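You operate a simulated robot arm through the tools that you are given. There is no shell and no other tool. Be economical: measure what you need, move in short steps, check, and stop when the job is done.

The job below is to be done with a simulated robot arm. You get a single attempt, and the scene is never put back.

## Task
Take the teal bar and leave it in the right bd bin. Then shut the short cart gate. Then take the twist neck sack and leave it on the yellow square on the bench. Then take the red fill nozzle and put it on the steel drip tray. Then take the felt rubbing block on the top of the packing bench and put it away on the top of the mould bench. Then take the cream clamp block and leave it on top of the yellow plate. Then put the green fill nozzle on the top of the lift table away on the top of the mould bench. The order counts.
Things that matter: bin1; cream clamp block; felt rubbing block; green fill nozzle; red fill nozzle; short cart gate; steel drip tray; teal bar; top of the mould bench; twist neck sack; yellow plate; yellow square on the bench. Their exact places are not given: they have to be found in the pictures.

The check looks at the end state, three seconds after you hand in, the way a careful person would. Anything else that was tipped, shoved, dropped, spilled or broken makes it a failure.

## Robot
A 6-joint arm with a four-finger gripper on a trunk, on a base that drives. Base frame: it is fixed to the floor where the robot stands at the start and does not move with it; the origin is under the middle of the robot, x ahead of it, y to its left, z up; the surface under the hand at the start is at about z = 860. Readings come in mm, rad, newtons and seconds.
With the tool pointing down near the work surface it reaches from about 280 to 700 mm from the robot's upright axis, wherever it stands. Its first joint turns from -2.897 to 2.897 rad. Places, roughly: bin1 (27x24 cm) [680, -580, 860]; cream clamp block (6x8x5 cm) [-1300, 3400, 900]; felt rubbing block (5x5x5 cm) [-1200, 3900, 900]; green fill nozzle (5x5x12 cm) [700, 7600, 500]; red fill nozzle (5x5x12 cm) [-1100, 4800, 900]; short cart gate [-7300, 7700, 1000]; steel drip tray (13x15x3 cm) [-1500, 200, 900]; teal bar (17x3x6 cm) [500, 100, 900]; top of the mould bench [700, 2700, 900]; twist neck sack (8x6x17 cm) [-1300, 5400, 900]; yellow plate (20x13x3 cm) [-1200, 3100, 900]; yellow square on the bench [-1300, 4800, 900]. Payload 3.43 kg.
The TCP is the grasp point between the finger pads, 30 mm short of the fingertips. In the tool frame z runs along the fingers and y along their closing line. Largest opening 120 mm; the body of the gripper starts 85 mm behind the TCP.
Orientation is that of the tool frame in the base frame, as a unit quaternion [x, y, z, w]. With the fingers straight down and closing along the base's y, the tool's x points along the base's -x, its y along +y and its z along -z.

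## Interface
- The arm moves only by the tool nudge_tool. Its argument "rows" is a list of rows, each an object of numbers (a shift or turn left out is 0, a gripper value left out holds the last): "dx", "dy", "dz": the shift along the tool's x, y, z in mm; "rx", "ry", "rz": the turn, a rotation vector about the tool's x, y, z in rad. In form: [{"dx": .., "dy": .., "dz": .., "rx": .., "ry": .., "rz": ..}, ...]. A call has 1 to 20 rows; each row is the pose to reach, as a shift and turn from the pose commanded when the call began, along the tool's axes at that moment. "hand" is the opening, from 0 (shut) to 1 (fully open), set as the call begins (left out, the last holds). Each row takes 0.2 s and may step no farther than 50 mm and 0.15 rad from the row before; otherwise, or with a gripper value out of range, the whole call is refused. Where a pose cannot be reached the arm comes as near as it can. A force on the tool above 40 N (or 10 N above the force at the start of the call, whichever is more), or a blocked arm, ends the call early, and 0.2 s more pass. The fingers move at their own pace and stop on an object; they squeeze with about 33 N. The grip force told is the motor's: it shows also when the fingers shut on nothing. Time passes only in rows, and 0.2 s behind the last, so rows that repeat a pose let the fingers close. The reply holds the time, the measured pose of the TCP, the force on the tool along the base axes, the opening and the grip force, in the units named above and with some noise, with the torque about the TCP (base axes, N m) and any sound that the robot's microphone picked up.
- Cameras (640 x 400 px; columns grow to the right, rows downward): "scene" is now at [32.1, 87.4, 1669.4]; the picture's right is [-0.63, -0.78, 0.00], its down [-0.63, 0.51, -0.59] and it looks along [0.46, -0.37, -0.81] (base axes); focal length 293 px, centre (320, 200). "wrist" rides on the gripper at [71, -17, -121] in the tool frame; the picture's right is [0.23, 0.97, 0.00], its down [-0.81, 0.19, -0.55] and it looks along [-0.54, 0.13, 0.83] (tool axes); focal length 275 px, centre (320, 200).
- get_image(camera): a new picture of that camera. The clock stands still meanwhile.
- move_column(by): slides the trunk up (or, below 0, down) by that many mm; the arm and the scene camera ride with it, the base frame stays. It gives what a move gives, with no picture.
- base_move(legs): drives the robot by 1 to 6 legs, each [ahead, left, turn to the left] in mm, mm and rad, along the robot's own axes; the way and the turn of a leg run together, so that a leg with both is an arc; at most 1500 mm and 3.142 rad a leg. The arm and the cameras ride along, it lands a little off, and it stops where it bumps. It gives what a move gives.
- pan_tilt(pan, tilt): turns the head with the scene camera to pan (to the left, within 2.094 rad either way) and tilt (down, from -0.506 to 1.204), counted from straight ahead of the robot. It gives what a move gives.
- measure_at(camera, pixels): for up to 12 pixels [column, row] of the newest picture of that camera ("zoom" is the newest enlarged one), the place [x, y, z] in the base frame of the surface seen there, good to about 2 mm, but the place of the scene camera against the robot may be out by one fixed shift of up to 25 mm in any direction. The clock stands still meanwhile.
- inspect(camera, box): a new picture of the part [left, top, right, bottom] of that camera's present view, enlarged. The clock stands still meanwhile.
- finish_job(): hands the job in; it is judged then, once.

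Go step by step. Measure first, check grasps and placings, and put right what went wrong. The budget is 131 turns and 144 pictures, counting those below and the enlarged ones. Unless the task says otherwise, let go and move clear before handing in, and close with one line.

The tools are called after "Request:" as a command line: name --argument value ..., lists and objects as JSON in quotes. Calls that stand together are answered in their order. nudge_tool: Moves the arm, as the interface text tells. Its arguments: {"type":"object","properties":{"rows":{"type":"array"},"hand":{"type":"number"}},"required":["rows"]} The other tools are called the same way: move_column (by) slides the trunk up or down; base_move (legs) drives the base; pan_tilt (pan, tilt) turns the head that bears the scene camera; get_image (camera) takes a picture; measure_at (camera, pixels) gives the place of the surface under pixels of a picture; inspect (camera, box) takes an enlarged picture of a part of a camera's view; finish_job () hands the job in.

At the start:

```text
t: 0.0
tcp_pos: [543.0, -103.6, 1100.5]
tool_rot: [0.0, 1.0, 0.0, 0.0]
force: [-0.3, 0.2, 0.0]
moment: [-0.01, 0.0, 0.02]
gripper_width: 120.0
finger_force: 0.1
trunk travel left (down, up): [-200.0, 240.0]
robot x, y, heading: [2.1, -1.0, 0.001]
head pan, tilt: [-0.682, 0.944]
```

scene: 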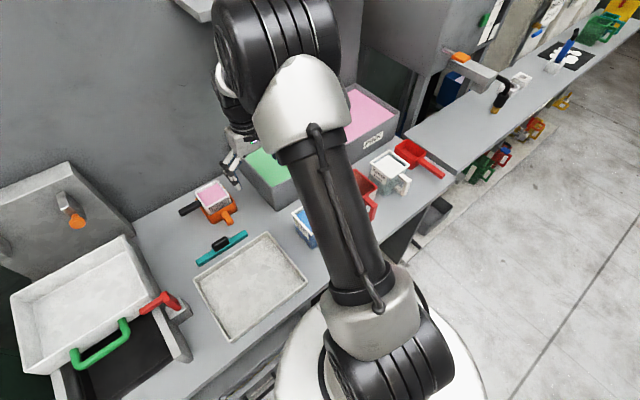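
wrist: 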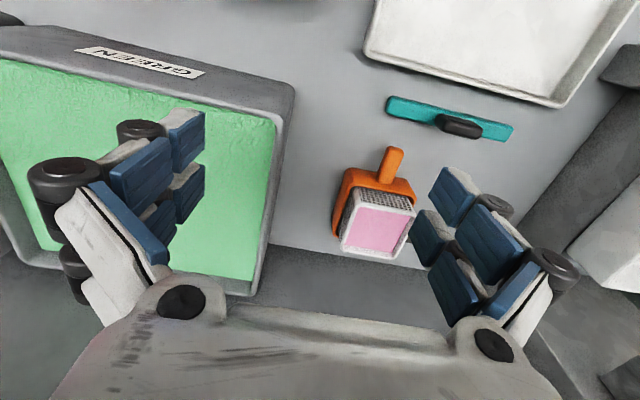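

The teal bar with a black knob shows at wrist (450,118) and scene (222,247). I measure it and look at the bins to the right.

Request:
measure_at --camera "wrist" --pixels '[[390, 105], [512, 132], [458, 126], [420, 112], [490, 128], [440, 160], [140, 130], [280, 90], [290, 230]]'

Request:
measure_at --camera "scene" --pixels '[[199, 262], [246, 233], [222, 243], [268, 165], [370, 108], [397, 118], [350, 90], [250, 300]]'

Request:
inspect --camera "scene" --box '[320, 40, 480, 240]'

Request:
inspect --camera "wrist" --box '[330, 60, 560, 200]'

```text
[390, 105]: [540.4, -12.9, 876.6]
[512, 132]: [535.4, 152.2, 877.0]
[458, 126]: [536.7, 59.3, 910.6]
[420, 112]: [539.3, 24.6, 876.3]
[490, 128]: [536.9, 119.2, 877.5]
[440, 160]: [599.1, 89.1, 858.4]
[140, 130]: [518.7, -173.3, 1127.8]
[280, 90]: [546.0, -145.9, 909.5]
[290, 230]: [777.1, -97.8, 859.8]
```

```text
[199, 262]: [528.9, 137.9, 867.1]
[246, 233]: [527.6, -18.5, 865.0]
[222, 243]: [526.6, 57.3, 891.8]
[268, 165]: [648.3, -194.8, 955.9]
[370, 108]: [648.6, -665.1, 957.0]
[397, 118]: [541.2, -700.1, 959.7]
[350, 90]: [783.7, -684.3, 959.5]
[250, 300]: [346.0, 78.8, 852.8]
```

```text
2.00 times, centred on (400, 140) of scene
```

zoom: 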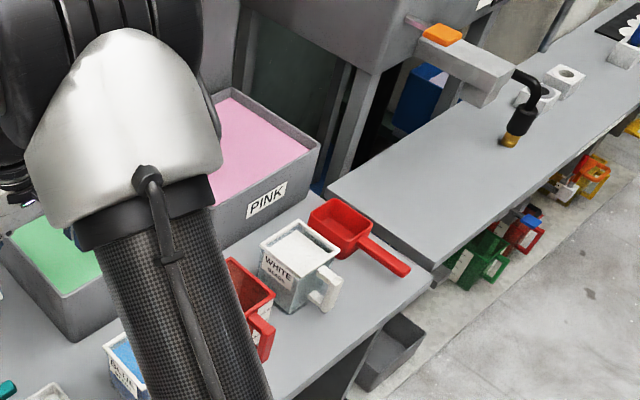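

```text
2.78 times, centred on (445, 130) of wrist
```

zoom: 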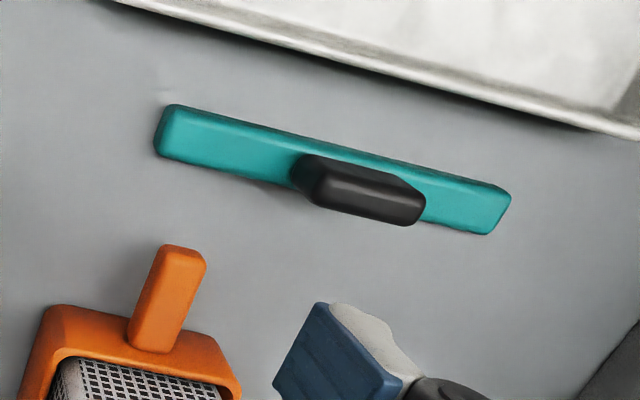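

The bar lies along y, centred near (538,70), its top at 877, with the black knob up to about 915. The right bin is PINK at about (675,-580). I turn the gripper to close along x and hover above the knob.

Request:
nudge_tool --rows '[{"dy": 16, "rz": 0.143}, {"dy": 32, "rz": 0.286}, {"dy": 48, "rz": 0.428}, {"dy": 64, "rz": 0.571}, {"dy": 80, "rz": 0.714}, {"dy": 96, "dz": 15, "rz": 0.857}, {"dy": 112, "dz": 30, "rz": 1.0}, {"dy": 128, "dz": 45, "rz": 1.142}, {"dy": 144, "dz": 60, "rz": 1.285}, {"dx": 5, "dy": 160, "dz": 80, "rz": 1.428}, {"dx": 5, "dy": 174, "dz": 100, "rz": 1.571}]' --hand 0.5

Request:
get_image --camera "wrist"

Request:
get_image --camera "scene"

```text
t: 2.4
tcp_pos: [538.9, 71.4, 1001.1]
tool_rot: [0.708, 0.707, 0.0, 0.0]
force: [-0.6, 0.2, 0.2]
moment: [0.0, 0.05, 0.0]
gripper_width: 60.0
finger_force: 0.2
trunk travel left (down, up): [-200.0, 240.0]
robot x, y, heading: [-0.9, 0.6, -0.001]
head pan, tilt: [-0.682, 0.944]
```

```text
139 pictures are left
```

wrist: 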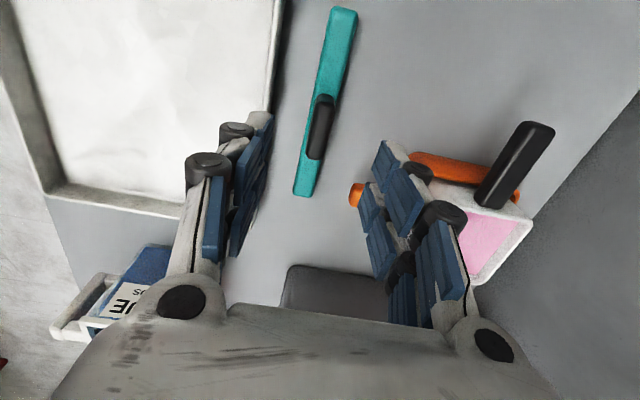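

```text
138 pictures are left
```

scene: 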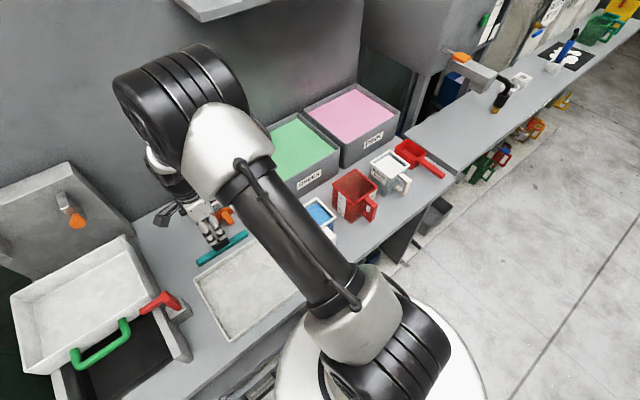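

The gripper is above the bar and aligned; I measure the knob and the pink bin.

Request:
measure_at --camera "wrist" --pixels '[[323, 100], [315, 150], [311, 130], [330, 130], [340, 30], [303, 185], [353, 195], [320, 125], [330, 285]]'

Request:
measure_at --camera "scene" --pixels '[[350, 112], [355, 86], [304, 111], [342, 166], [397, 123], [358, 85], [350, 125], [380, 110], [384, 160], [355, 195]]'

```text
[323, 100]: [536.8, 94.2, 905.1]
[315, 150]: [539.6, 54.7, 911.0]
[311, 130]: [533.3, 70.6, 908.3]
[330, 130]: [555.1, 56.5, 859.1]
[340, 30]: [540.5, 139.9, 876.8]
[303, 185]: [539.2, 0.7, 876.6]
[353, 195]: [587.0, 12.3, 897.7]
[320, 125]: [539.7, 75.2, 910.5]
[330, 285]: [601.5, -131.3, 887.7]
```

```text
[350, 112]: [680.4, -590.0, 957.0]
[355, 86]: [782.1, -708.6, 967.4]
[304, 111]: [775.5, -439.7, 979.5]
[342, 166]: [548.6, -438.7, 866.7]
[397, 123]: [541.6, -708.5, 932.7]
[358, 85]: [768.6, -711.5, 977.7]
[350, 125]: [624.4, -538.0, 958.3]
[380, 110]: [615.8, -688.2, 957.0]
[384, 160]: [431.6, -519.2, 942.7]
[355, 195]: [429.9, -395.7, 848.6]
```

The knob centre is about (540,73). I descend to z=908 and grip it.

Request:
nudge_tool --rows '[{"dy": 1, "dz": 45}, {"dy": 1, "dz": 80}, {"dy": 1, "dz": 93}]'

Request:
nudge_tool --rows '[{}, {}, {}, {}, {"dz": -10}, {"dz": -40}, {"dz": -80}]' --hand 0

Request:
get_image --camera "wrist"

```text
t: 3.2
tcp_pos: [539.7, 69.6, 907.6]
tool_rot: [0.707, 0.707, 0.0, 0.0]
force: [-0.7, -0.3, 0.3]
moment: [0.01, -0.01, 0.01]
gripper_width: 60.0
finger_force: 0.1
trunk travel left (down, up): [-200.0, 240.0]
robot x, y, heading: [1.2, -0.4, 0.0]
head pan, tilt: [-0.682, 0.944]
```

```text
t: 4.8
tcp_pos: [537.9, 70.0, 990.3]
tool_rot: [0.707, 0.707, -0.001, -0.001]
force: [-0.1, 0.7, -1.3]
moment: [0.03, -0.01, -0.02]
gripper_width: 15.7
finger_force: 33.1
trunk travel left (down, up): [-200.0, 240.0]
robot x, y, heading: [1.9, -1.3, 0.002]
head pan, tilt: [-0.682, 0.944]
```

```text
137 pictures are left
```

wrist: 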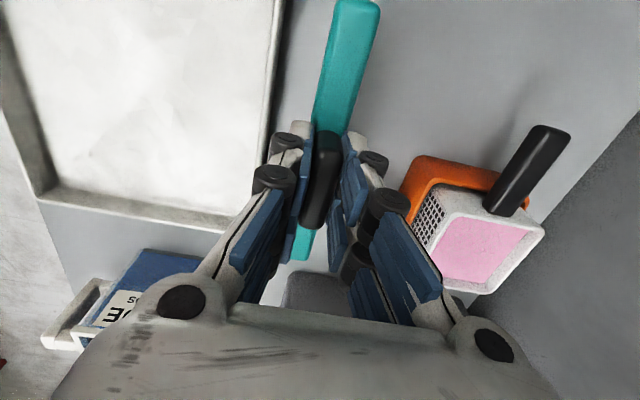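

The bar is held (width 15.7). I raise it, and check the floor crate and bench edge before driving right.

Request:
nudge_tool --rows '[{"dz": -50}, {"dz": -100}, {"dz": -150}]'

Request:
measure_at --camera "scene" --pixels '[[430, 235], [450, 205], [412, 250], [440, 195], [453, 180], [463, 172], [400, 230], [470, 180], [230, 380]]'

```text
t: 5.6
tcp_pos: [537.2, 69.9, 1139.3]
tool_rot: [0.707, 0.707, 0.0, 0.0]
force: [-0.7, 0.0, -1.3]
moment: [0.01, -0.03, 0.01]
gripper_width: 15.6
finger_force: 33.1
trunk travel left (down, up): [-200.0, 240.0]
robot x, y, heading: [-3.0, -0.9, 0.004]
head pan, tilt: [-0.682, 0.944]
```

```text
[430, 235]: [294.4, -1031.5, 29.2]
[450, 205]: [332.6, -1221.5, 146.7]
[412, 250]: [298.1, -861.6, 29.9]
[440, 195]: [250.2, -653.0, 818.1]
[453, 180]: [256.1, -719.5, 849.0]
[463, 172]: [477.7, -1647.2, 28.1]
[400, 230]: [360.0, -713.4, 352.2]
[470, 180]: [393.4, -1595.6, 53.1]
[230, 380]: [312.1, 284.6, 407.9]
```

The way is clear to y≈-500, with the crate starting at y≈-860. I drive right 500.

Request:
base_move --legs '[[0, -500, 0]]'

Request:
get_image --camera "wrist"

Request:
get_image --camera "scene"

```text
t: 8.6
tcp_pos: [538.8, -432.1, 1138.3]
tool_rot: [0.708, 0.706, 0.0, 0.0]
force: [0.3, 0.3, -1.6]
moment: [0.06, -0.01, -0.01]
gripper_width: 15.6
finger_force: 32.9
trunk travel left (down, up): [-200.0, 240.0]
robot x, y, heading: [3.6, -501.4, 0.001]
head pan, tilt: [-0.682, 0.944]
```

```text
136 pictures are left
```

wrist: 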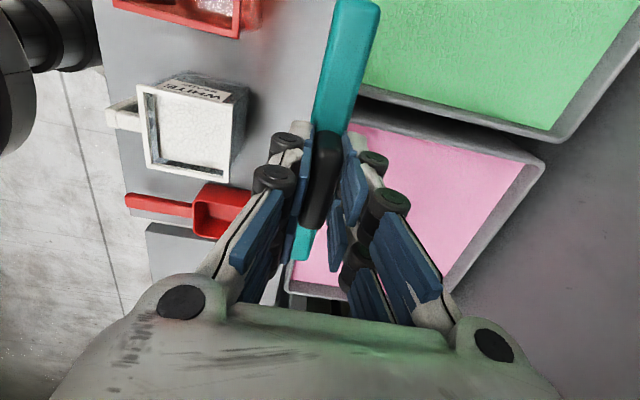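

```text
135 pictures are left
```

scene: 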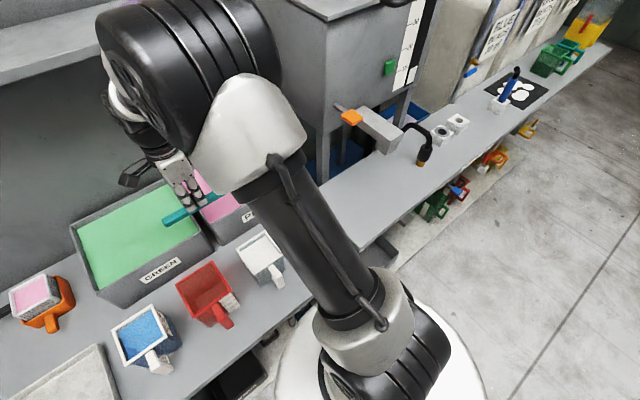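

I measure the pink bin from the wrist view before placing.

Request:
measure_at --camera "wrist" --pixels '[[440, 180], [400, 145], [540, 165], [500, 200], [480, 230], [445, 290], [375, 118], [295, 285], [320, 260], [430, 130]]'

```text
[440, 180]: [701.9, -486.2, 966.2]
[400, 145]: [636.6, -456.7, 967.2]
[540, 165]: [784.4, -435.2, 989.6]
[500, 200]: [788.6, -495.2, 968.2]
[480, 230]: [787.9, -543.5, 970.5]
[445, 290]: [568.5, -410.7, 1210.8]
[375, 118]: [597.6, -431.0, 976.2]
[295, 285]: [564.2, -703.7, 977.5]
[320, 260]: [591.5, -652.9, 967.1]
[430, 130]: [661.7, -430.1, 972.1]
```

Bin interior is x 565–795, y -700…-440, fill at 967. I move above (675,-570) and lower until the bar rests (TCP≈1017).

Request:
nudge_tool --rows '[{"dx": -30, "dy": 30}, {"dx": -60, "dy": 60}, {"dx": -90, "dy": 90}, {"dx": -115, "dy": 115}, {"dx": -138, "dy": 136}, {"dx": -138, "dy": 136, "dz": 40}, {"dx": -138, "dy": 136, "dz": 80}, {"dx": -138, "dy": 136, "dz": 105}, {"dx": -138, "dy": 136, "dz": 115}, {"dx": -138, "dy": 136, "dz": 119}]'

Request:
get_image --camera "wrist"

```text
t: 10.8
tcp_pos: [674.3, -570.4, 1018.3]
tool_rot: [0.708, 0.706, 0.001, 0.001]
force: [-0.2, 0.2, -1.3]
moment: [0.01, -0.02, -0.01]
gripper_width: 15.4
finger_force: 33.2
trunk travel left (down, up): [-200.0, 240.0]
robot x, y, heading: [-0.8, -502.9, -0.005]
head pan, tilt: [-0.682, 0.944]
```

```text
134 pictures are left
```

wrist: 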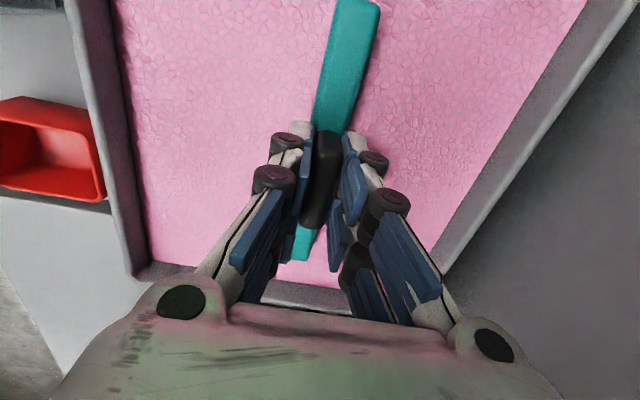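

The bar is well inside the bin and about to touch. I lower slightly, release and rise.

Request:
nudge_tool --rows '[{"dz": 1}, {"dz": 2}]'

Request:
nudge_tool --rows '[{}, {}, {}, {"dz": -30}, {"dz": -70}, {"dz": -110}, {"dz": -150}]' --hand 0.5

Request:
get_image --camera "wrist"

```text
t: 11.3
tcp_pos: [675.3, -570.4, 1016.3]
tool_rot: [0.708, 0.706, 0.001, 0.0]
force: [0.3, -0.5, -0.9]
moment: [0.0, -0.04, 0.0]
gripper_width: 15.7
finger_force: 32.6
trunk travel left (down, up): [-200.0, 240.0]
robot x, y, heading: [0.7, -502.0, -0.002]
head pan, tilt: [-0.682, 0.944]
```

```text
t: 13.2
tcp_pos: [656.1, -568.3, 1130.2]
tool_rot: [0.707, 0.706, -0.025, -0.029]
force: [0.6, 1.0, 0.6]
moment: [-0.01, 0.02, -0.02]
gripper_width: 59.8
finger_force: 0.0
trunk travel left (down, up): [-200.0, 240.0]
robot x, y, heading: [-1.9, -501.0, -0.005]
head pan, tilt: [-0.682, 0.944]
stopped in row 7: the arm was blocked; the commanded pose is now the measured one
```

```text
133 pictures are left
```

wrist: 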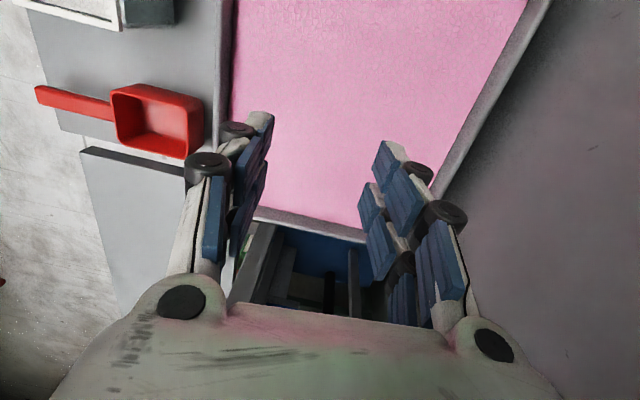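

The bar is not visible on the pink surface; it may have sunk in. The arm is at its reach limit; I pull it back and look with the scene camera.

Request:
nudge_tool --rows '[{"dy": -40}, {"dy": -80}, {"dy": -120, "dz": -20}]'

Request:
get_image --camera "scene"

Request:
get_image --camera "wrist"

```text
t: 13.9
tcp_pos: [538.6, -569.3, 1160.5]
tool_rot: [0.707, 0.706, -0.022, -0.027]
force: [-0.3, 0.9, 0.9]
moment: [-0.01, -0.1, -0.02]
gripper_width: 60.2
finger_force: 0.0
trunk travel left (down, up): [-200.0, 240.0]
robot x, y, heading: [-1.8, -499.8, -0.003]
head pan, tilt: [-0.682, 0.944]
```

```text
132 pictures are left
```

scene: 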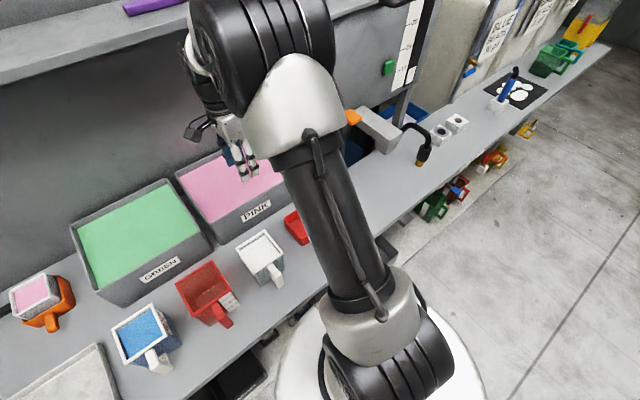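

```text
131 pictures are left
```

wrist: 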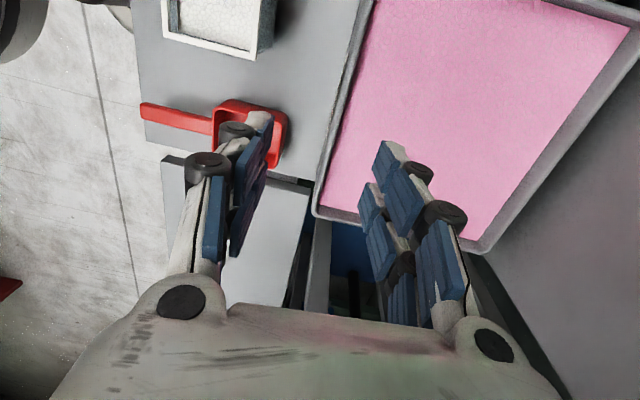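

The bar sank into the pink powder, so it is in the bin. Next I straighten and retract the arm, then look around to the left and behind.

Request:
nudge_tool --rows '[{"dy": -40, "rx": -0.069}, {"dy": -80, "rx": -0.069}, {"dy": -120, "rx": -0.069}, {"dy": -160, "rx": -0.069}]'

Request:
pan_tilt --pan 1.57 --tilt 0.35

Request:
get_image --camera "scene"

Request:
pan_tilt --pan 2.09 --tilt 0.35

Request:
get_image --camera "scene"

```text
t: 14.9
tcp_pos: [381.0, -568.5, 1169.6]
tool_rot: [0.708, 0.706, 0.002, -0.002]
force: [0.1, 0.5, 0.7]
moment: [-0.01, -0.03, 0.0]
gripper_width: 60.1
finger_force: 0.2
trunk travel left (down, up): [-200.0, 240.0]
robot x, y, heading: [-2.5, -500.2, -0.001]
head pan, tilt: [-0.682, 0.944]
```

```text
t: 17.1
tcp_pos: [379.3, -566.5, 1170.6]
tool_rot: [0.708, 0.706, 0.001, -0.004]
force: [0.1, 0.7, 0.2]
moment: [0.04, -0.01, -0.02]
gripper_width: 59.9
finger_force: 0.1
trunk travel left (down, up): [-200.0, 240.0]
robot x, y, heading: [-0.8, -500.4, 0.001]
head pan, tilt: [1.571, 0.351]
```

```text
130 pictures are left
```

scene: 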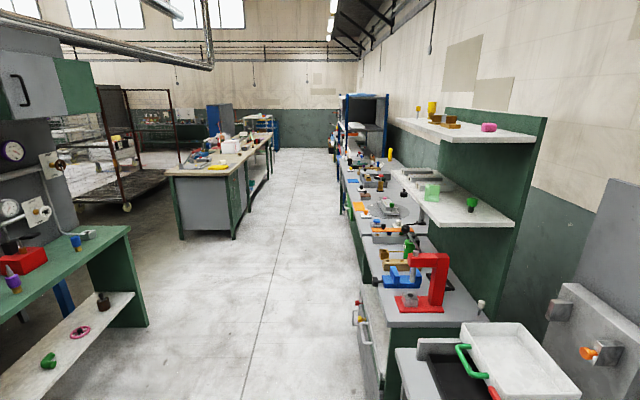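

```text
t: 18.0
tcp_pos: [381.2, -567.7, 1171.2]
tool_rot: [0.708, 0.707, 0.001, -0.004]
force: [-0.1, 0.3, -0.9]
moment: [-0.02, -0.01, -0.01]
gripper_width: 60.1
finger_force: 0.0
trunk travel left (down, up): [-200.0, 240.0]
robot x, y, heading: [-1.4, -501.0, 0.0]
head pan, tilt: [2.089, 0.351]
```

```text
129 pictures are left
```

scene: 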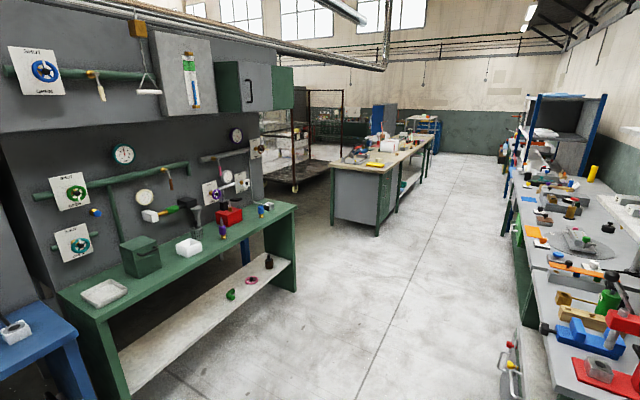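

The aisle runs along +y; the packing bench is at (380,165) in the second picture, and the cage cart behind it at (300,150). I measure landmarks for the route.

Request:
measure_at --camera "scene" --pixels '[[105, 290], [295, 190], [377, 232], [420, 185], [340, 185], [258, 130], [260, 175], [300, 160], [350, 210], [280, 110], [435, 150], [510, 315]]'

Request:
inspect --camera "scene" --box '[230, 80, 450, 240]'

```text
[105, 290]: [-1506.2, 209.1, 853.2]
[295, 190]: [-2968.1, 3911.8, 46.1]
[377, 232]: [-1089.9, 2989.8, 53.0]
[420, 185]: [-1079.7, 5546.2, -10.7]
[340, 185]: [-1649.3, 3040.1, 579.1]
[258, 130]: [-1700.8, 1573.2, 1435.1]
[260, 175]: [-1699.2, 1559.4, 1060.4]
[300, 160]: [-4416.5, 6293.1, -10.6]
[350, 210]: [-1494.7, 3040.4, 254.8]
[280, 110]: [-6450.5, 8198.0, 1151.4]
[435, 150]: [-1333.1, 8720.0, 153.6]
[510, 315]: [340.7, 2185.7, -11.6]
```

```text
2.50 times, centred on (340, 160) of scene
```

zoom: 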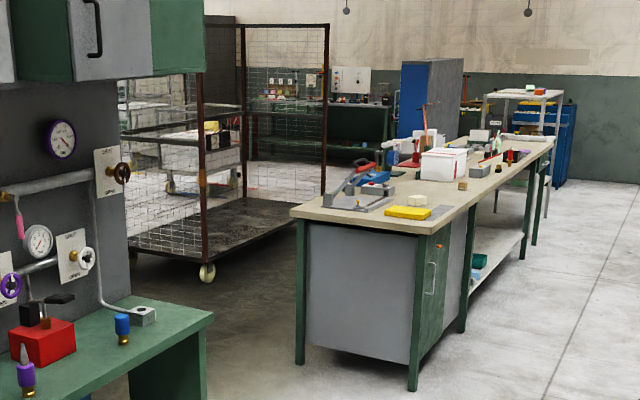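

The aisle is clear. I back off, turn to face +y and drive up to about y=2000, then look left.

Request:
base_move --legs '[[-350, 0, 0], [0, 0, 1.571], [1500, 0, 0], [1000, 0, 0]]'

Request:
pan_tilt --pan 0.6 --tilt 0.3

Request:
get_image --camera "scene"

```text
t: 35.8
tcp_pos: [-239.7, 2368.2, 1168.5]
tool_rot: [0.004, 1.0, -0.002, -0.004]
force: [0.0, -0.8, -0.4]
moment: [-0.04, 0.01, 0.02]
gripper_width: 60.2
finger_force: 0.1
trunk travel left (down, up): [-200.0, 240.0]
robot x, y, heading: [-310.6, 1984.7, 1.566]
head pan, tilt: [2.089, 0.351]
```

```text
t: 37.4
tcp_pos: [-239.2, 2366.7, 1170.7]
tool_rot: [0.005, 1.0, -0.001, -0.003]
force: [-0.2, -0.2, -0.1]
moment: [0.0, 0.02, -0.02]
gripper_width: 60.0
finger_force: 0.0
trunk travel left (down, up): [-200.0, 240.0]
robot x, y, heading: [-309.4, 1984.8, 1.559]
head pan, tilt: [0.6, 0.3]
```

```text
127 pictures are left
```

scene: 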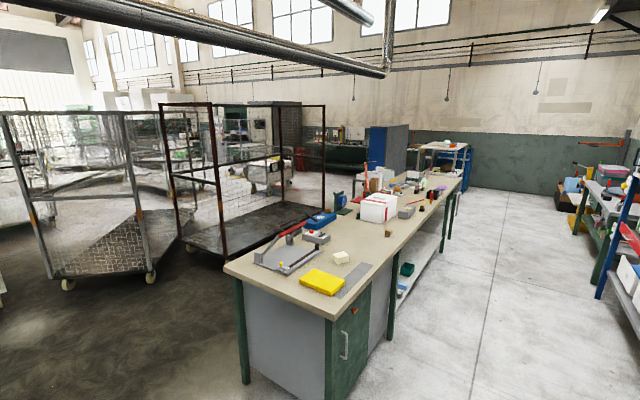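

I zoom toward the far carts at (250,160) to identify the short cart and its gate.

Request:
inspect --camera "scene" --box '[180, 100, 340, 200]'

Request:
measure_at --camera "scene" --pixels '[[275, 190], [195, 238], [228, 258], [325, 160], [380, 150], [270, 165], [285, 200], [440, 160], [300, 160], [60, 285], [155, 280], [210, 160]]'

```text
4.00 times, centred on (260, 150) of scene
```

zoom: 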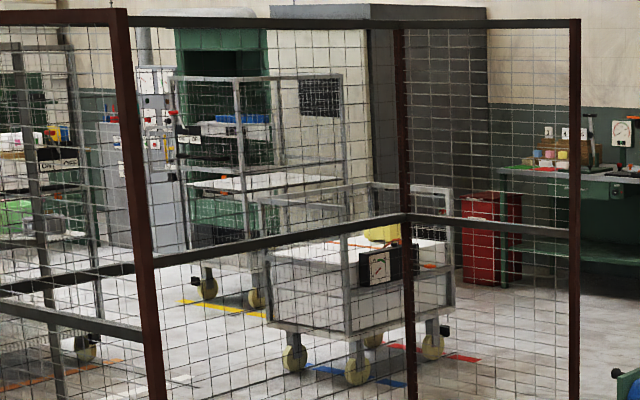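

```text
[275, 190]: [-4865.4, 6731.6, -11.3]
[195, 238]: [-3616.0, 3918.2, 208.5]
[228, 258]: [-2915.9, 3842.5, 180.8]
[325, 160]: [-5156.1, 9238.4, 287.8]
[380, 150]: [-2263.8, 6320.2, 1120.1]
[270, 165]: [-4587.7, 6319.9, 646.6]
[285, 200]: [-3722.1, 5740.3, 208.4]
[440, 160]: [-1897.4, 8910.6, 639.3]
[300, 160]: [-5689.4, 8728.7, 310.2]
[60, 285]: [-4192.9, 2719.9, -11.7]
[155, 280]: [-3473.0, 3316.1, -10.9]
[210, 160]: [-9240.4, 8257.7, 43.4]
```

The short carts stand beyond the first cage. I drive via the gap at y≈2250 into the corridor x≈-2280 between the bench and the cage.

Request:
base_move --legs '[[250, 0, 0.01], [0, 1000, 0], [0, 970, 0]]'

Request:
pan_tilt --pan 0.2 --tilt 0.3

Request:
get_image --camera "scene"

```text
t: 48.6
tcp_pos: [-2200.1, 2612.1, 1169.6]
tool_rot: [0.0, 1.0, 0.0, -0.004]
force: [0.2, -1.4, 0.6]
moment: [-0.01, -0.01, 0.02]
gripper_width: 59.9
finger_force: 0.0
trunk travel left (down, up): [-200.0, 240.0]
robot x, y, heading: [-2267.4, 2229.0, 1.573]
head pan, tilt: [0.6, 0.3]
```

```text
t: 49.5
tcp_pos: [-2200.2, 2612.4, 1169.6]
tool_rot: [0.0, 1.0, -0.001, -0.004]
force: [0.4, 0.4, 1.0]
moment: [0.01, -0.03, -0.02]
gripper_width: 60.1
finger_force: 0.0
trunk travel left (down, up): [-200.0, 240.0]
robot x, y, heading: [-2265.5, 2230.2, 1.569]
head pan, tilt: [0.201, 0.3]
```

```text
125 pictures are left
```

scene: 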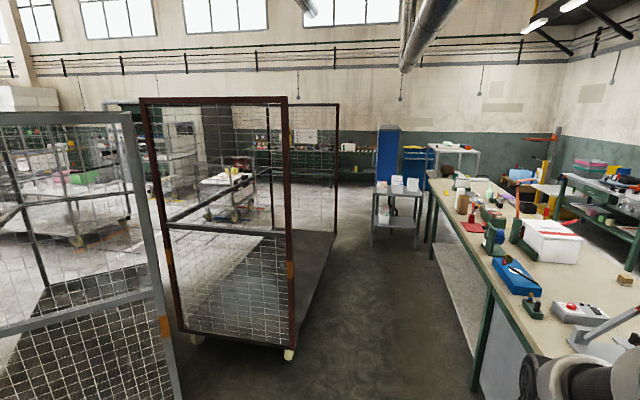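

A small table stands in the corridor at (395,200). I measure the free passage.

Request:
measure_at --camera "scene" --pixels '[[372, 240], [416, 248], [376, 190], [420, 192], [288, 352], [337, 195], [290, 300], [430, 240], [320, 230], [387, 150], [235, 218], [340, 175]]'

```text
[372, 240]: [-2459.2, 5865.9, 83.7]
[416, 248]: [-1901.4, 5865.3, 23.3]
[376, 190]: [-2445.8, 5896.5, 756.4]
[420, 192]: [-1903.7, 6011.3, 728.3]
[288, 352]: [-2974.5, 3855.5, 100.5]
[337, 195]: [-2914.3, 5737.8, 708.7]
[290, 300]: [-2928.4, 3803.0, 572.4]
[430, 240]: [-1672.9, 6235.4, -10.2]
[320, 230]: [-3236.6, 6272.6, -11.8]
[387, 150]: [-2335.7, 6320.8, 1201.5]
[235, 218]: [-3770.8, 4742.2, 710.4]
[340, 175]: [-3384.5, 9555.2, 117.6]
```

The gap between cage and table is under 0.5 m, too narrow. I return to the main aisle and go up it to y≈6400, then look left.

Request:
base_move --legs '[[0, -1000, 0], [0, -920, 0], [1500, 0, 0], [1500, 0, 0], [1200, 0, 0]]'

Request:
pan_tilt --pan 0.5 --tilt 0.3

Request:
get_image --camera "scene"

Request:
pan_tilt --pan 1.4 --tilt 0.3

Request:
get_image --camera "scene"

```text
t: 78.7
tcp_pos: [-254.1, 6796.7, 1169.5]
tool_rot: [0.005, 1.0, -0.002, -0.003]
force: [0.5, 0.2, 0.0]
moment: [-0.03, 0.0, -0.02]
gripper_width: 59.8
finger_force: 0.1
trunk travel left (down, up): [-200.0, 240.0]
robot x, y, heading: [-321.0, 6414.9, 1.563]
head pan, tilt: [0.201, 0.3]
```

```text
t: 79.5
tcp_pos: [-253.2, 6795.4, 1170.4]
tool_rot: [0.004, 1.0, -0.001, -0.003]
force: [0.5, -0.7, 0.1]
moment: [0.02, -0.01, 0.02]
gripper_width: 60.1
finger_force: 0.2
trunk travel left (down, up): [-200.0, 240.0]
robot x, y, heading: [-326.1, 6417.0, 1.562]
head pan, tilt: [0.499, 0.3]
```

```text
124 pictures are left
```

scene: 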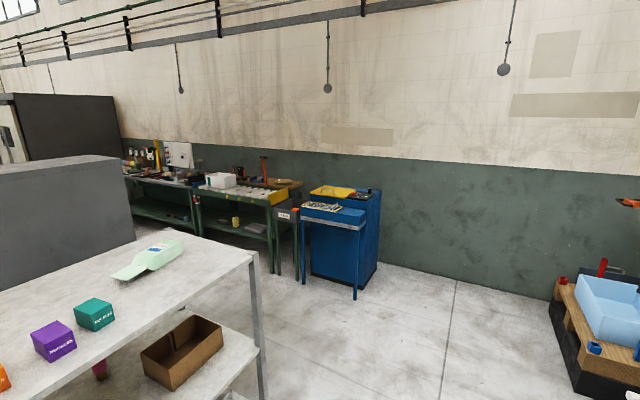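

```text
t: 80.7
tcp_pos: [-253.4, 6796.0, 1170.4]
tool_rot: [0.005, 1.0, 0.0, -0.003]
force: [0.6, 0.7, 0.4]
moment: [-0.02, 0.01, 0.01]
gripper_width: 60.1
finger_force: 0.1
trunk travel left (down, up): [-200.0, 240.0]
robot x, y, heading: [-323.1, 6413.5, 1.56]
head pan, tilt: [1.4, 0.3]
```

```text
123 pictures are left
```

scene: 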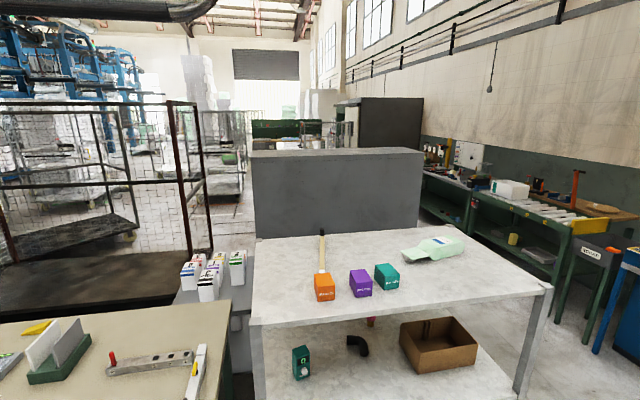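

I measure the table, cabinet and wall desks to pick the passage.

Request:
measure_at --camera "scene" --pixels '[[550, 285], [462, 230], [420, 155], [340, 155], [440, 215], [500, 255], [553, 290], [600, 350], [260, 330], [350, 110], [525, 380]]'

```text
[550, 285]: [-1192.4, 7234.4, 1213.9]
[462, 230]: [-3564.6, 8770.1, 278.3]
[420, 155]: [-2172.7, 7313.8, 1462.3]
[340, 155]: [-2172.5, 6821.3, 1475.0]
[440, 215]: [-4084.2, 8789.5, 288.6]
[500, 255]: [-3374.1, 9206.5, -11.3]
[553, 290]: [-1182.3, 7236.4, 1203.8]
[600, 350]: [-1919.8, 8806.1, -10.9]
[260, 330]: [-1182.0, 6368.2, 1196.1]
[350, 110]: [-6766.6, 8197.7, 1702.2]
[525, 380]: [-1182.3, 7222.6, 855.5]
```

The passage between y≈7310 and ≈8500 is open. I turn to face -x and drive through at y≈7850.

Request:
base_move --legs '[[885, 0, 0], [0, 0, 1.58], [0, -550, 0], [1500, 0, 0], [1400, 0, 0]]'

Request:
pan_tilt --pan 0.1 --tilt 0.35

Request:
get_image --camera "scene"

```text
t: 105.7
tcp_pos: [-3623.6, 7936.5, 1171.0]
tool_rot: [-0.705, 0.71, -0.002, -0.001]
force: [0.4, -0.2, 0.3]
moment: [0.0, -0.01, 0.0]
gripper_width: 60.0
finger_force: 0.1
trunk travel left (down, up): [-200.0, 240.0]
robot x, y, heading: [-3237.7, 7871.0, 3.134]
head pan, tilt: [1.4, 0.3]
```

```text
t: 107.2
tcp_pos: [-3622.3, 7935.9, 1171.1]
tool_rot: [-0.705, 0.709, -0.003, -0.002]
force: [0.2, 0.8, 0.2]
moment: [0.02, -0.01, -0.02]
gripper_width: 59.8
finger_force: 0.1
trunk travel left (down, up): [-200.0, 240.0]
robot x, y, heading: [-3240.7, 7866.2, 3.139]
head pan, tilt: [0.099, 0.351]
```

```text
122 pictures are left
```

scene: 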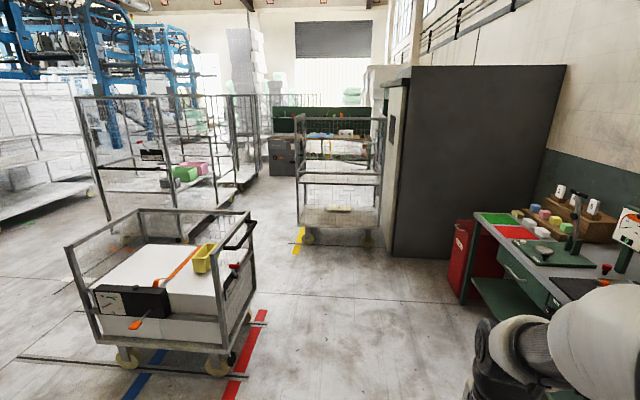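

I measure the carts: the near half-height one at (165,290) and the one at (340,170).

Request:
measure_at --camera "scene" --pixels '[[245, 240], [85, 270], [170, 300], [345, 205], [300, 170], [383, 170], [340, 175], [300, 235], [375, 240], [150, 180], [340, 150]]'

Request:
inspect --camera "scene" --box '[260, 90, 420, 260]'

Request:
inspect --camera "scene" --box '[40, 180, 290, 390]'

```text
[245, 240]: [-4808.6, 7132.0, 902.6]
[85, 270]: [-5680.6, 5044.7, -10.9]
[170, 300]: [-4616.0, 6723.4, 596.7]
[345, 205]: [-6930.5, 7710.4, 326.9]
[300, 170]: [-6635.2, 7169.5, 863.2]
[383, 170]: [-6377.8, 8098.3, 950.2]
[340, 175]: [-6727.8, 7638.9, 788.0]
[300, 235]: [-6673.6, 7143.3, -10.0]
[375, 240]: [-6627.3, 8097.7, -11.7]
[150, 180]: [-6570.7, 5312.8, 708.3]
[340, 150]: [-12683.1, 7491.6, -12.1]
```

```text
2.35 times, centred on (340, 175) of scene
```

zoom: 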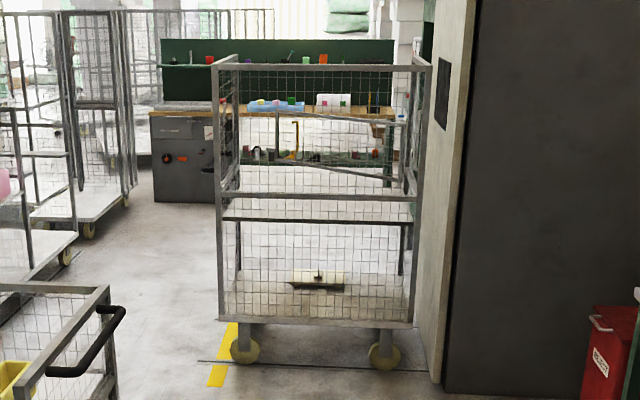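

```text
1.90 times, centred on (165, 285) of scene
```

zoom: 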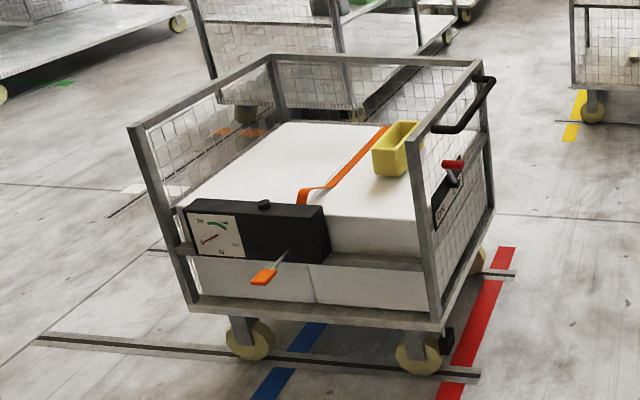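

The gate is on the tall cart with the yellow tape at x≈-7300; something slanted shows in it. I drive closer and look.

Request:
base_move --legs '[[1200, 0, 0], [900, 0, 0]]'

Request:
pan_tilt --pan 0.3 --tilt 0.4

Request:
get_image --camera "scene"

Request:
pan_tilt --pan 1.3 --tilt 0.4

Request:
get_image --camera "scene"

```text
t: 117.5
tcp_pos: [-5712.9, 7950.4, 1170.4]
tool_rot: [-0.705, 0.709, -0.004, -0.001]
force: [-0.4, -0.5, 0.2]
moment: [-0.01, -0.01, -0.04]
gripper_width: 60.2
finger_force: 0.0
trunk travel left (down, up): [-200.0, 240.0]
robot x, y, heading: [-5330.3, 7881.6, 3.131]
head pan, tilt: [0.099, 0.351]
```

```text
t: 118.3
tcp_pos: [-5712.3, 7950.5, 1170.6]
tool_rot: [-0.705, 0.709, -0.003, -0.002]
force: [-0.5, 0.3, 0.0]
moment: [0.03, 0.03, 0.0]
gripper_width: 60.1
finger_force: 0.1
trunk travel left (down, up): [-200.0, 240.0]
robot x, y, heading: [-5328.1, 7884.9, 3.131]
head pan, tilt: [0.3, 0.4]
```

```text
119 pictures are left
```

scene: 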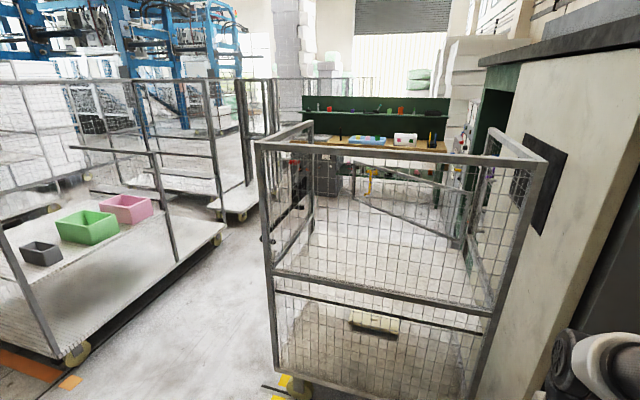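

```text
t: 119.5
tcp_pos: [-5711.8, 7950.8, 1170.5]
tool_rot: [-0.705, 0.709, -0.003, -0.001]
force: [-0.3, -0.4, -0.2]
moment: [0.0, -0.01, 0.02]
gripper_width: 60.2
finger_force: 0.1
trunk travel left (down, up): [-200.0, 240.0]
robot x, y, heading: [-5332.4, 7883.1, 3.134]
head pan, tilt: [1.3, 0.4]
```

```text
118 pictures are left
```

scene: 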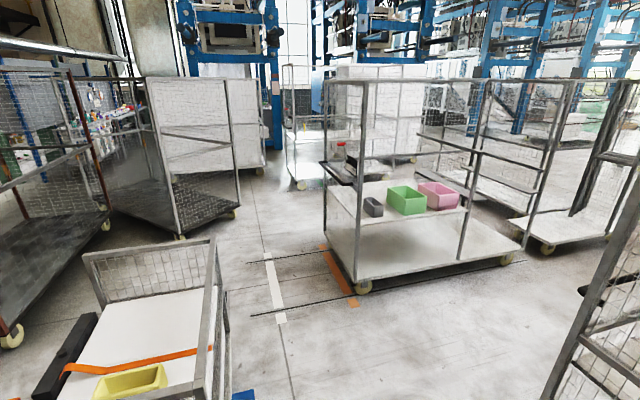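

The half-height gate at the far end of the cart, hinged on its y-max side, stands ajar (354–470, 160–240 in first view). I measure the lane to get to its far side.

Request:
measure_at --camera "scene" --pixels '[[360, 285], [510, 260], [355, 120], [240, 370], [215, 250], [470, 230], [520, 210], [545, 250], [610, 240], [590, 370]]'

Request:
pan_tilt --pan 0.3 --tilt 0.4

Request:
inspect --camera "scene" --box '[240, 100, 560, 300]'

Request:
measure_at --camera "scene" --pixels '[[357, 180], [463, 215], [400, 214], [470, 180], [420, 173], [265, 200], [310, 130], [250, 200], [500, 280], [450, 178], [435, 100]]'

```text
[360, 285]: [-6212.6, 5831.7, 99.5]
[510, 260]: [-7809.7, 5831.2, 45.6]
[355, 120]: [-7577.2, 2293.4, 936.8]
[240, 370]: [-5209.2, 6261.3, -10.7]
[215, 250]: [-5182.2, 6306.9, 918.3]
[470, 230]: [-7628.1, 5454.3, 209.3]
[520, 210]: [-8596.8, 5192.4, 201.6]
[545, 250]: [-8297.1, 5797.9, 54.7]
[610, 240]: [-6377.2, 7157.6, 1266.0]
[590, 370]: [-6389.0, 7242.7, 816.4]
```

```text
t: 120.8
tcp_pos: [-5711.5, 7950.7, 1170.4]
tool_rot: [-0.704, 0.71, -0.003, -0.002]
force: [0.0, -0.2, 0.6]
moment: [-0.01, -0.01, 0.01]
gripper_width: 60.0
finger_force: 0.1
trunk travel left (down, up): [-200.0, 240.0]
robot x, y, heading: [-5330.2, 7880.5, 3.127]
head pan, tilt: [0.3, 0.4]
```

```text
2.00 times, centred on (400, 200) of scene
```

zoom: 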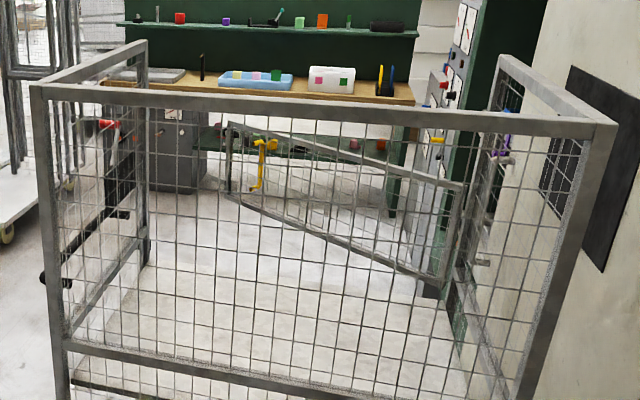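

```text
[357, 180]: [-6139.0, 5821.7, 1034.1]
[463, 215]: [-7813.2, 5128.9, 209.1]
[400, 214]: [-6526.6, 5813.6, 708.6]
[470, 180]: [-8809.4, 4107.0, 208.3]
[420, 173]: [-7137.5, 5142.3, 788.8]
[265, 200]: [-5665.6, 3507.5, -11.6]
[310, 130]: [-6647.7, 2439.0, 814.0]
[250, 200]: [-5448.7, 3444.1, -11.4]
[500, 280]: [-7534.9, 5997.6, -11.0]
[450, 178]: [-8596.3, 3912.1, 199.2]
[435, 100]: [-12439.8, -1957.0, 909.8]
```

The last measurements referred to the older picture, so I measure in the zoom instead; the gate has a yellow handle at zoom (262,165).

Request:
measure_at --camera "zoom" --pixels '[[229, 160], [262, 150], [259, 185], [447, 240], [330, 240], [350, 155], [145, 180], [145, 60], [495, 200], [460, 230], [570, 125], [410, 90]]'

```text
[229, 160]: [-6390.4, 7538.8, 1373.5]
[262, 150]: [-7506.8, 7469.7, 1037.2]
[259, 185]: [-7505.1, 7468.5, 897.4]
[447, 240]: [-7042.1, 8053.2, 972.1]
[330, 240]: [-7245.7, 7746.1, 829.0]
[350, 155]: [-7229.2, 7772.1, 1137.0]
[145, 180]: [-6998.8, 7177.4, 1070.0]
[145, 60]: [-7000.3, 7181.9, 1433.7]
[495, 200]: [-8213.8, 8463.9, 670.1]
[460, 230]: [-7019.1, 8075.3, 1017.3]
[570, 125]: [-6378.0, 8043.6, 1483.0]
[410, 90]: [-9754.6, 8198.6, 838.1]
```

The gate is hinged at (-7020,8085) with its free end near (-7550,7430), about 39° open. I drive down the lane y≈6480 to the far side of the cart.

Request:
base_move --legs '[[370, 0, 0], [0, 1390, 0.008], [1500, 0, 0], [1050, 0, 0]]'

Request:
pan_tilt --pan -1.8 --tilt 0.4

Request:
get_image --camera "scene"

Request:
pan_tilt --pan -1.0 --tilt 0.4

Request:
get_image --camera "scene"

```text
t: 141.7
tcp_pos: [-8632.5, 6581.0, 1169.1]
tool_rot: [-0.702, 0.713, -0.003, -0.002]
force: [0.6, 0.1, 0.4]
moment: [0.01, 0.0, 0.0]
gripper_width: 59.9
finger_force: 0.0
trunk travel left (down, up): [-200.0, 240.0]
robot x, y, heading: [-8251.6, 6509.6, 3.128]
head pan, tilt: [0.3, 0.4]
```

```text
t: 143.7
tcp_pos: [-8631.0, 6581.2, 1171.4]
tool_rot: [-0.701, 0.713, -0.004, -0.002]
force: [0.2, 0.6, -0.3]
moment: [-0.01, 0.01, 0.01]
gripper_width: 60.1
finger_force: 0.1
trunk travel left (down, up): [-200.0, 240.0]
robot x, y, heading: [-8254.9, 6508.6, 3.128]
head pan, tilt: [-1.799, 0.4]
```

```text
116 pictures are left
```

scene: 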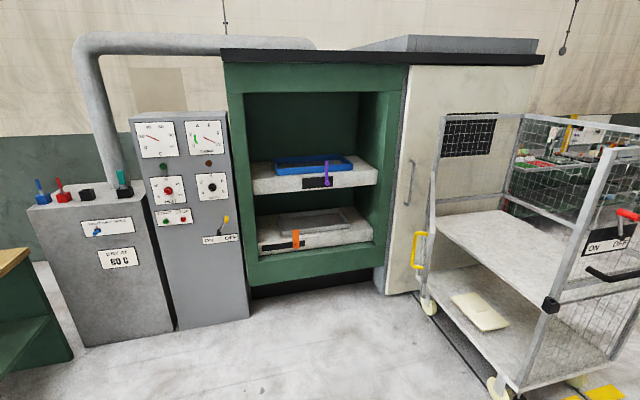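

```text
t: 144.8
tcp_pos: [-8630.6, 6580.8, 1170.9]
tool_rot: [-0.702, 0.712, -0.003, -0.002]
force: [0.5, -0.1, -0.8]
moment: [0.01, -0.01, -0.01]
gripper_width: 60.2
finger_force: 0.0
trunk travel left (down, up): [-200.0, 240.0]
robot x, y, heading: [-8249.5, 6511.6, 3.127]
head pan, tilt: [-1.0, 0.4]
```

```text
115 pictures are left
```

scene: 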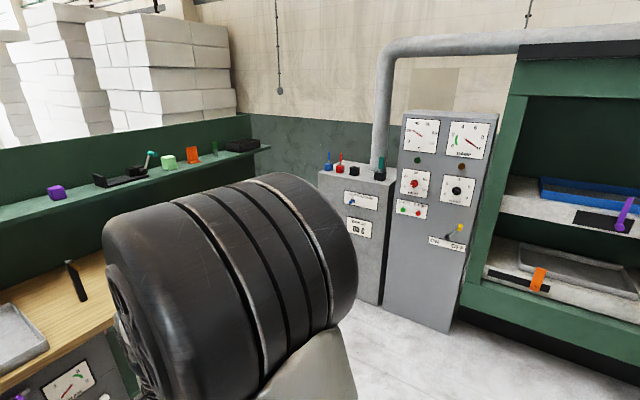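

The gate is seen edge-on with its yellow handle at (420,250). I turn to face +x, strafe to y≈7560 and view the gate from outside.

Request:
base_move --legs '[[0, 0, -3.128], [0, 1050, 0]]'

Request:
pan_tilt --pan -0.3 --tilt 0.6

Request:
get_image --camera "scene"

Request:
get_image --camera "wrist"

```text
t: 157.7
tcp_pos: [-7824.2, 7481.6, 1170.6]
tool_rot: [0.72, 0.693, 0.002, -0.003]
force: [-0.1, 0.1, 0.3]
moment: [-0.04, 0.0, 0.02]
gripper_width: 60.0
finger_force: 0.1
trunk travel left (down, up): [-200.0, 240.0]
robot x, y, heading: [-8204.9, 7560.2, -0.036]
head pan, tilt: [-1.0, 0.4]
```

```text
t: 158.8
tcp_pos: [-7823.0, 7481.7, 1170.1]
tool_rot: [0.721, 0.693, 0.002, -0.002]
force: [-0.4, -0.1, 0.2]
moment: [-0.02, 0.01, 0.0]
gripper_width: 59.9
finger_force: 0.1
trunk travel left (down, up): [-200.0, 240.0]
robot x, y, heading: [-8203.6, 7565.2, -0.04]
head pan, tilt: [-0.3, 0.6]
```

```text
114 pictures are left
```

scene: 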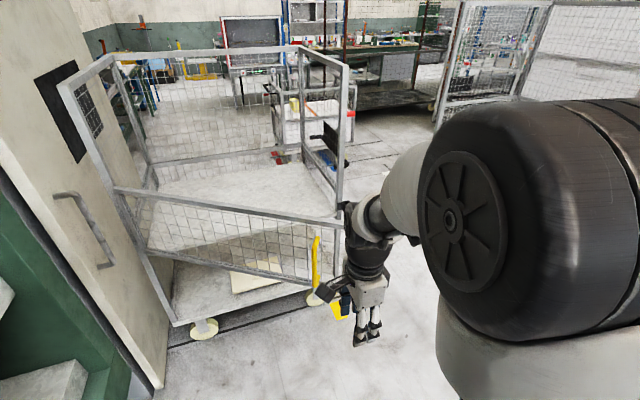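

```text
113 pictures are left
```

wrist: 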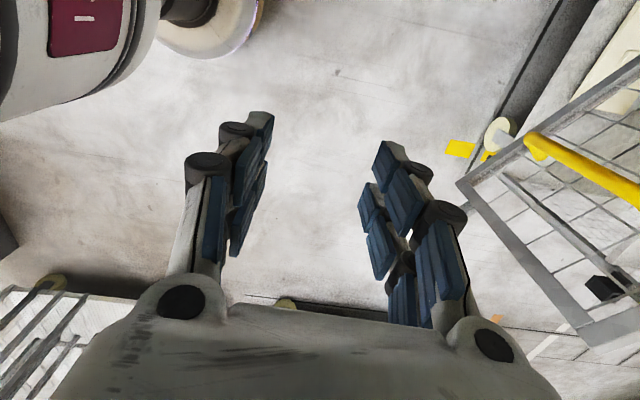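

The gate shows clearly at scene (115–345, 190–285) with the yellow handle at (315,262). I measure it.

Request:
measure_at --camera "scene" --pixels '[[117, 190], [335, 219], [310, 283], [150, 252], [220, 205], [220, 268], [317, 240], [317, 280], [340, 205], [340, 225]]'

Request:
inspect --camera "scene" --box '[230, 130, 390, 330]'

Request:
measure_at --camera "wrist" --pixels '[[465, 185], [530, 145], [600, 180], [570, 320], [610, 288], [530, 250], [600, 90]]'

```text
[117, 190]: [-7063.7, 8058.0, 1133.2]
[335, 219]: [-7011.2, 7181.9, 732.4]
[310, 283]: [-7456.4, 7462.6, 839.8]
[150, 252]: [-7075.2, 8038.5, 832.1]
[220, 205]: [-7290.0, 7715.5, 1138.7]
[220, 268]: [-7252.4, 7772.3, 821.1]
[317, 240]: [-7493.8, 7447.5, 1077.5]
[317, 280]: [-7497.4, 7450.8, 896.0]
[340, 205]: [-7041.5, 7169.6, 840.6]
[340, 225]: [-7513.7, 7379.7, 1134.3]
```

```text
2.00 times, centred on (310, 230) of scene
```

zoom: 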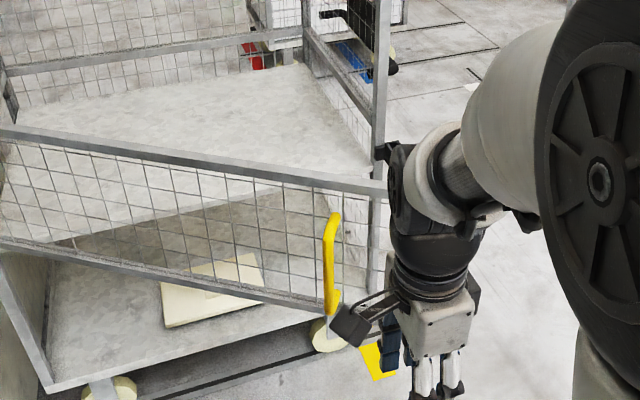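

```text
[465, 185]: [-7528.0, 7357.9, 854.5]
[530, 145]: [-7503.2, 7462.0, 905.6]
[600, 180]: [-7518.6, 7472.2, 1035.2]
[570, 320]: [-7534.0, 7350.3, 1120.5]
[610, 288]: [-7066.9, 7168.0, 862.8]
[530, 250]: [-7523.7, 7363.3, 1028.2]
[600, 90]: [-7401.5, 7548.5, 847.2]
```

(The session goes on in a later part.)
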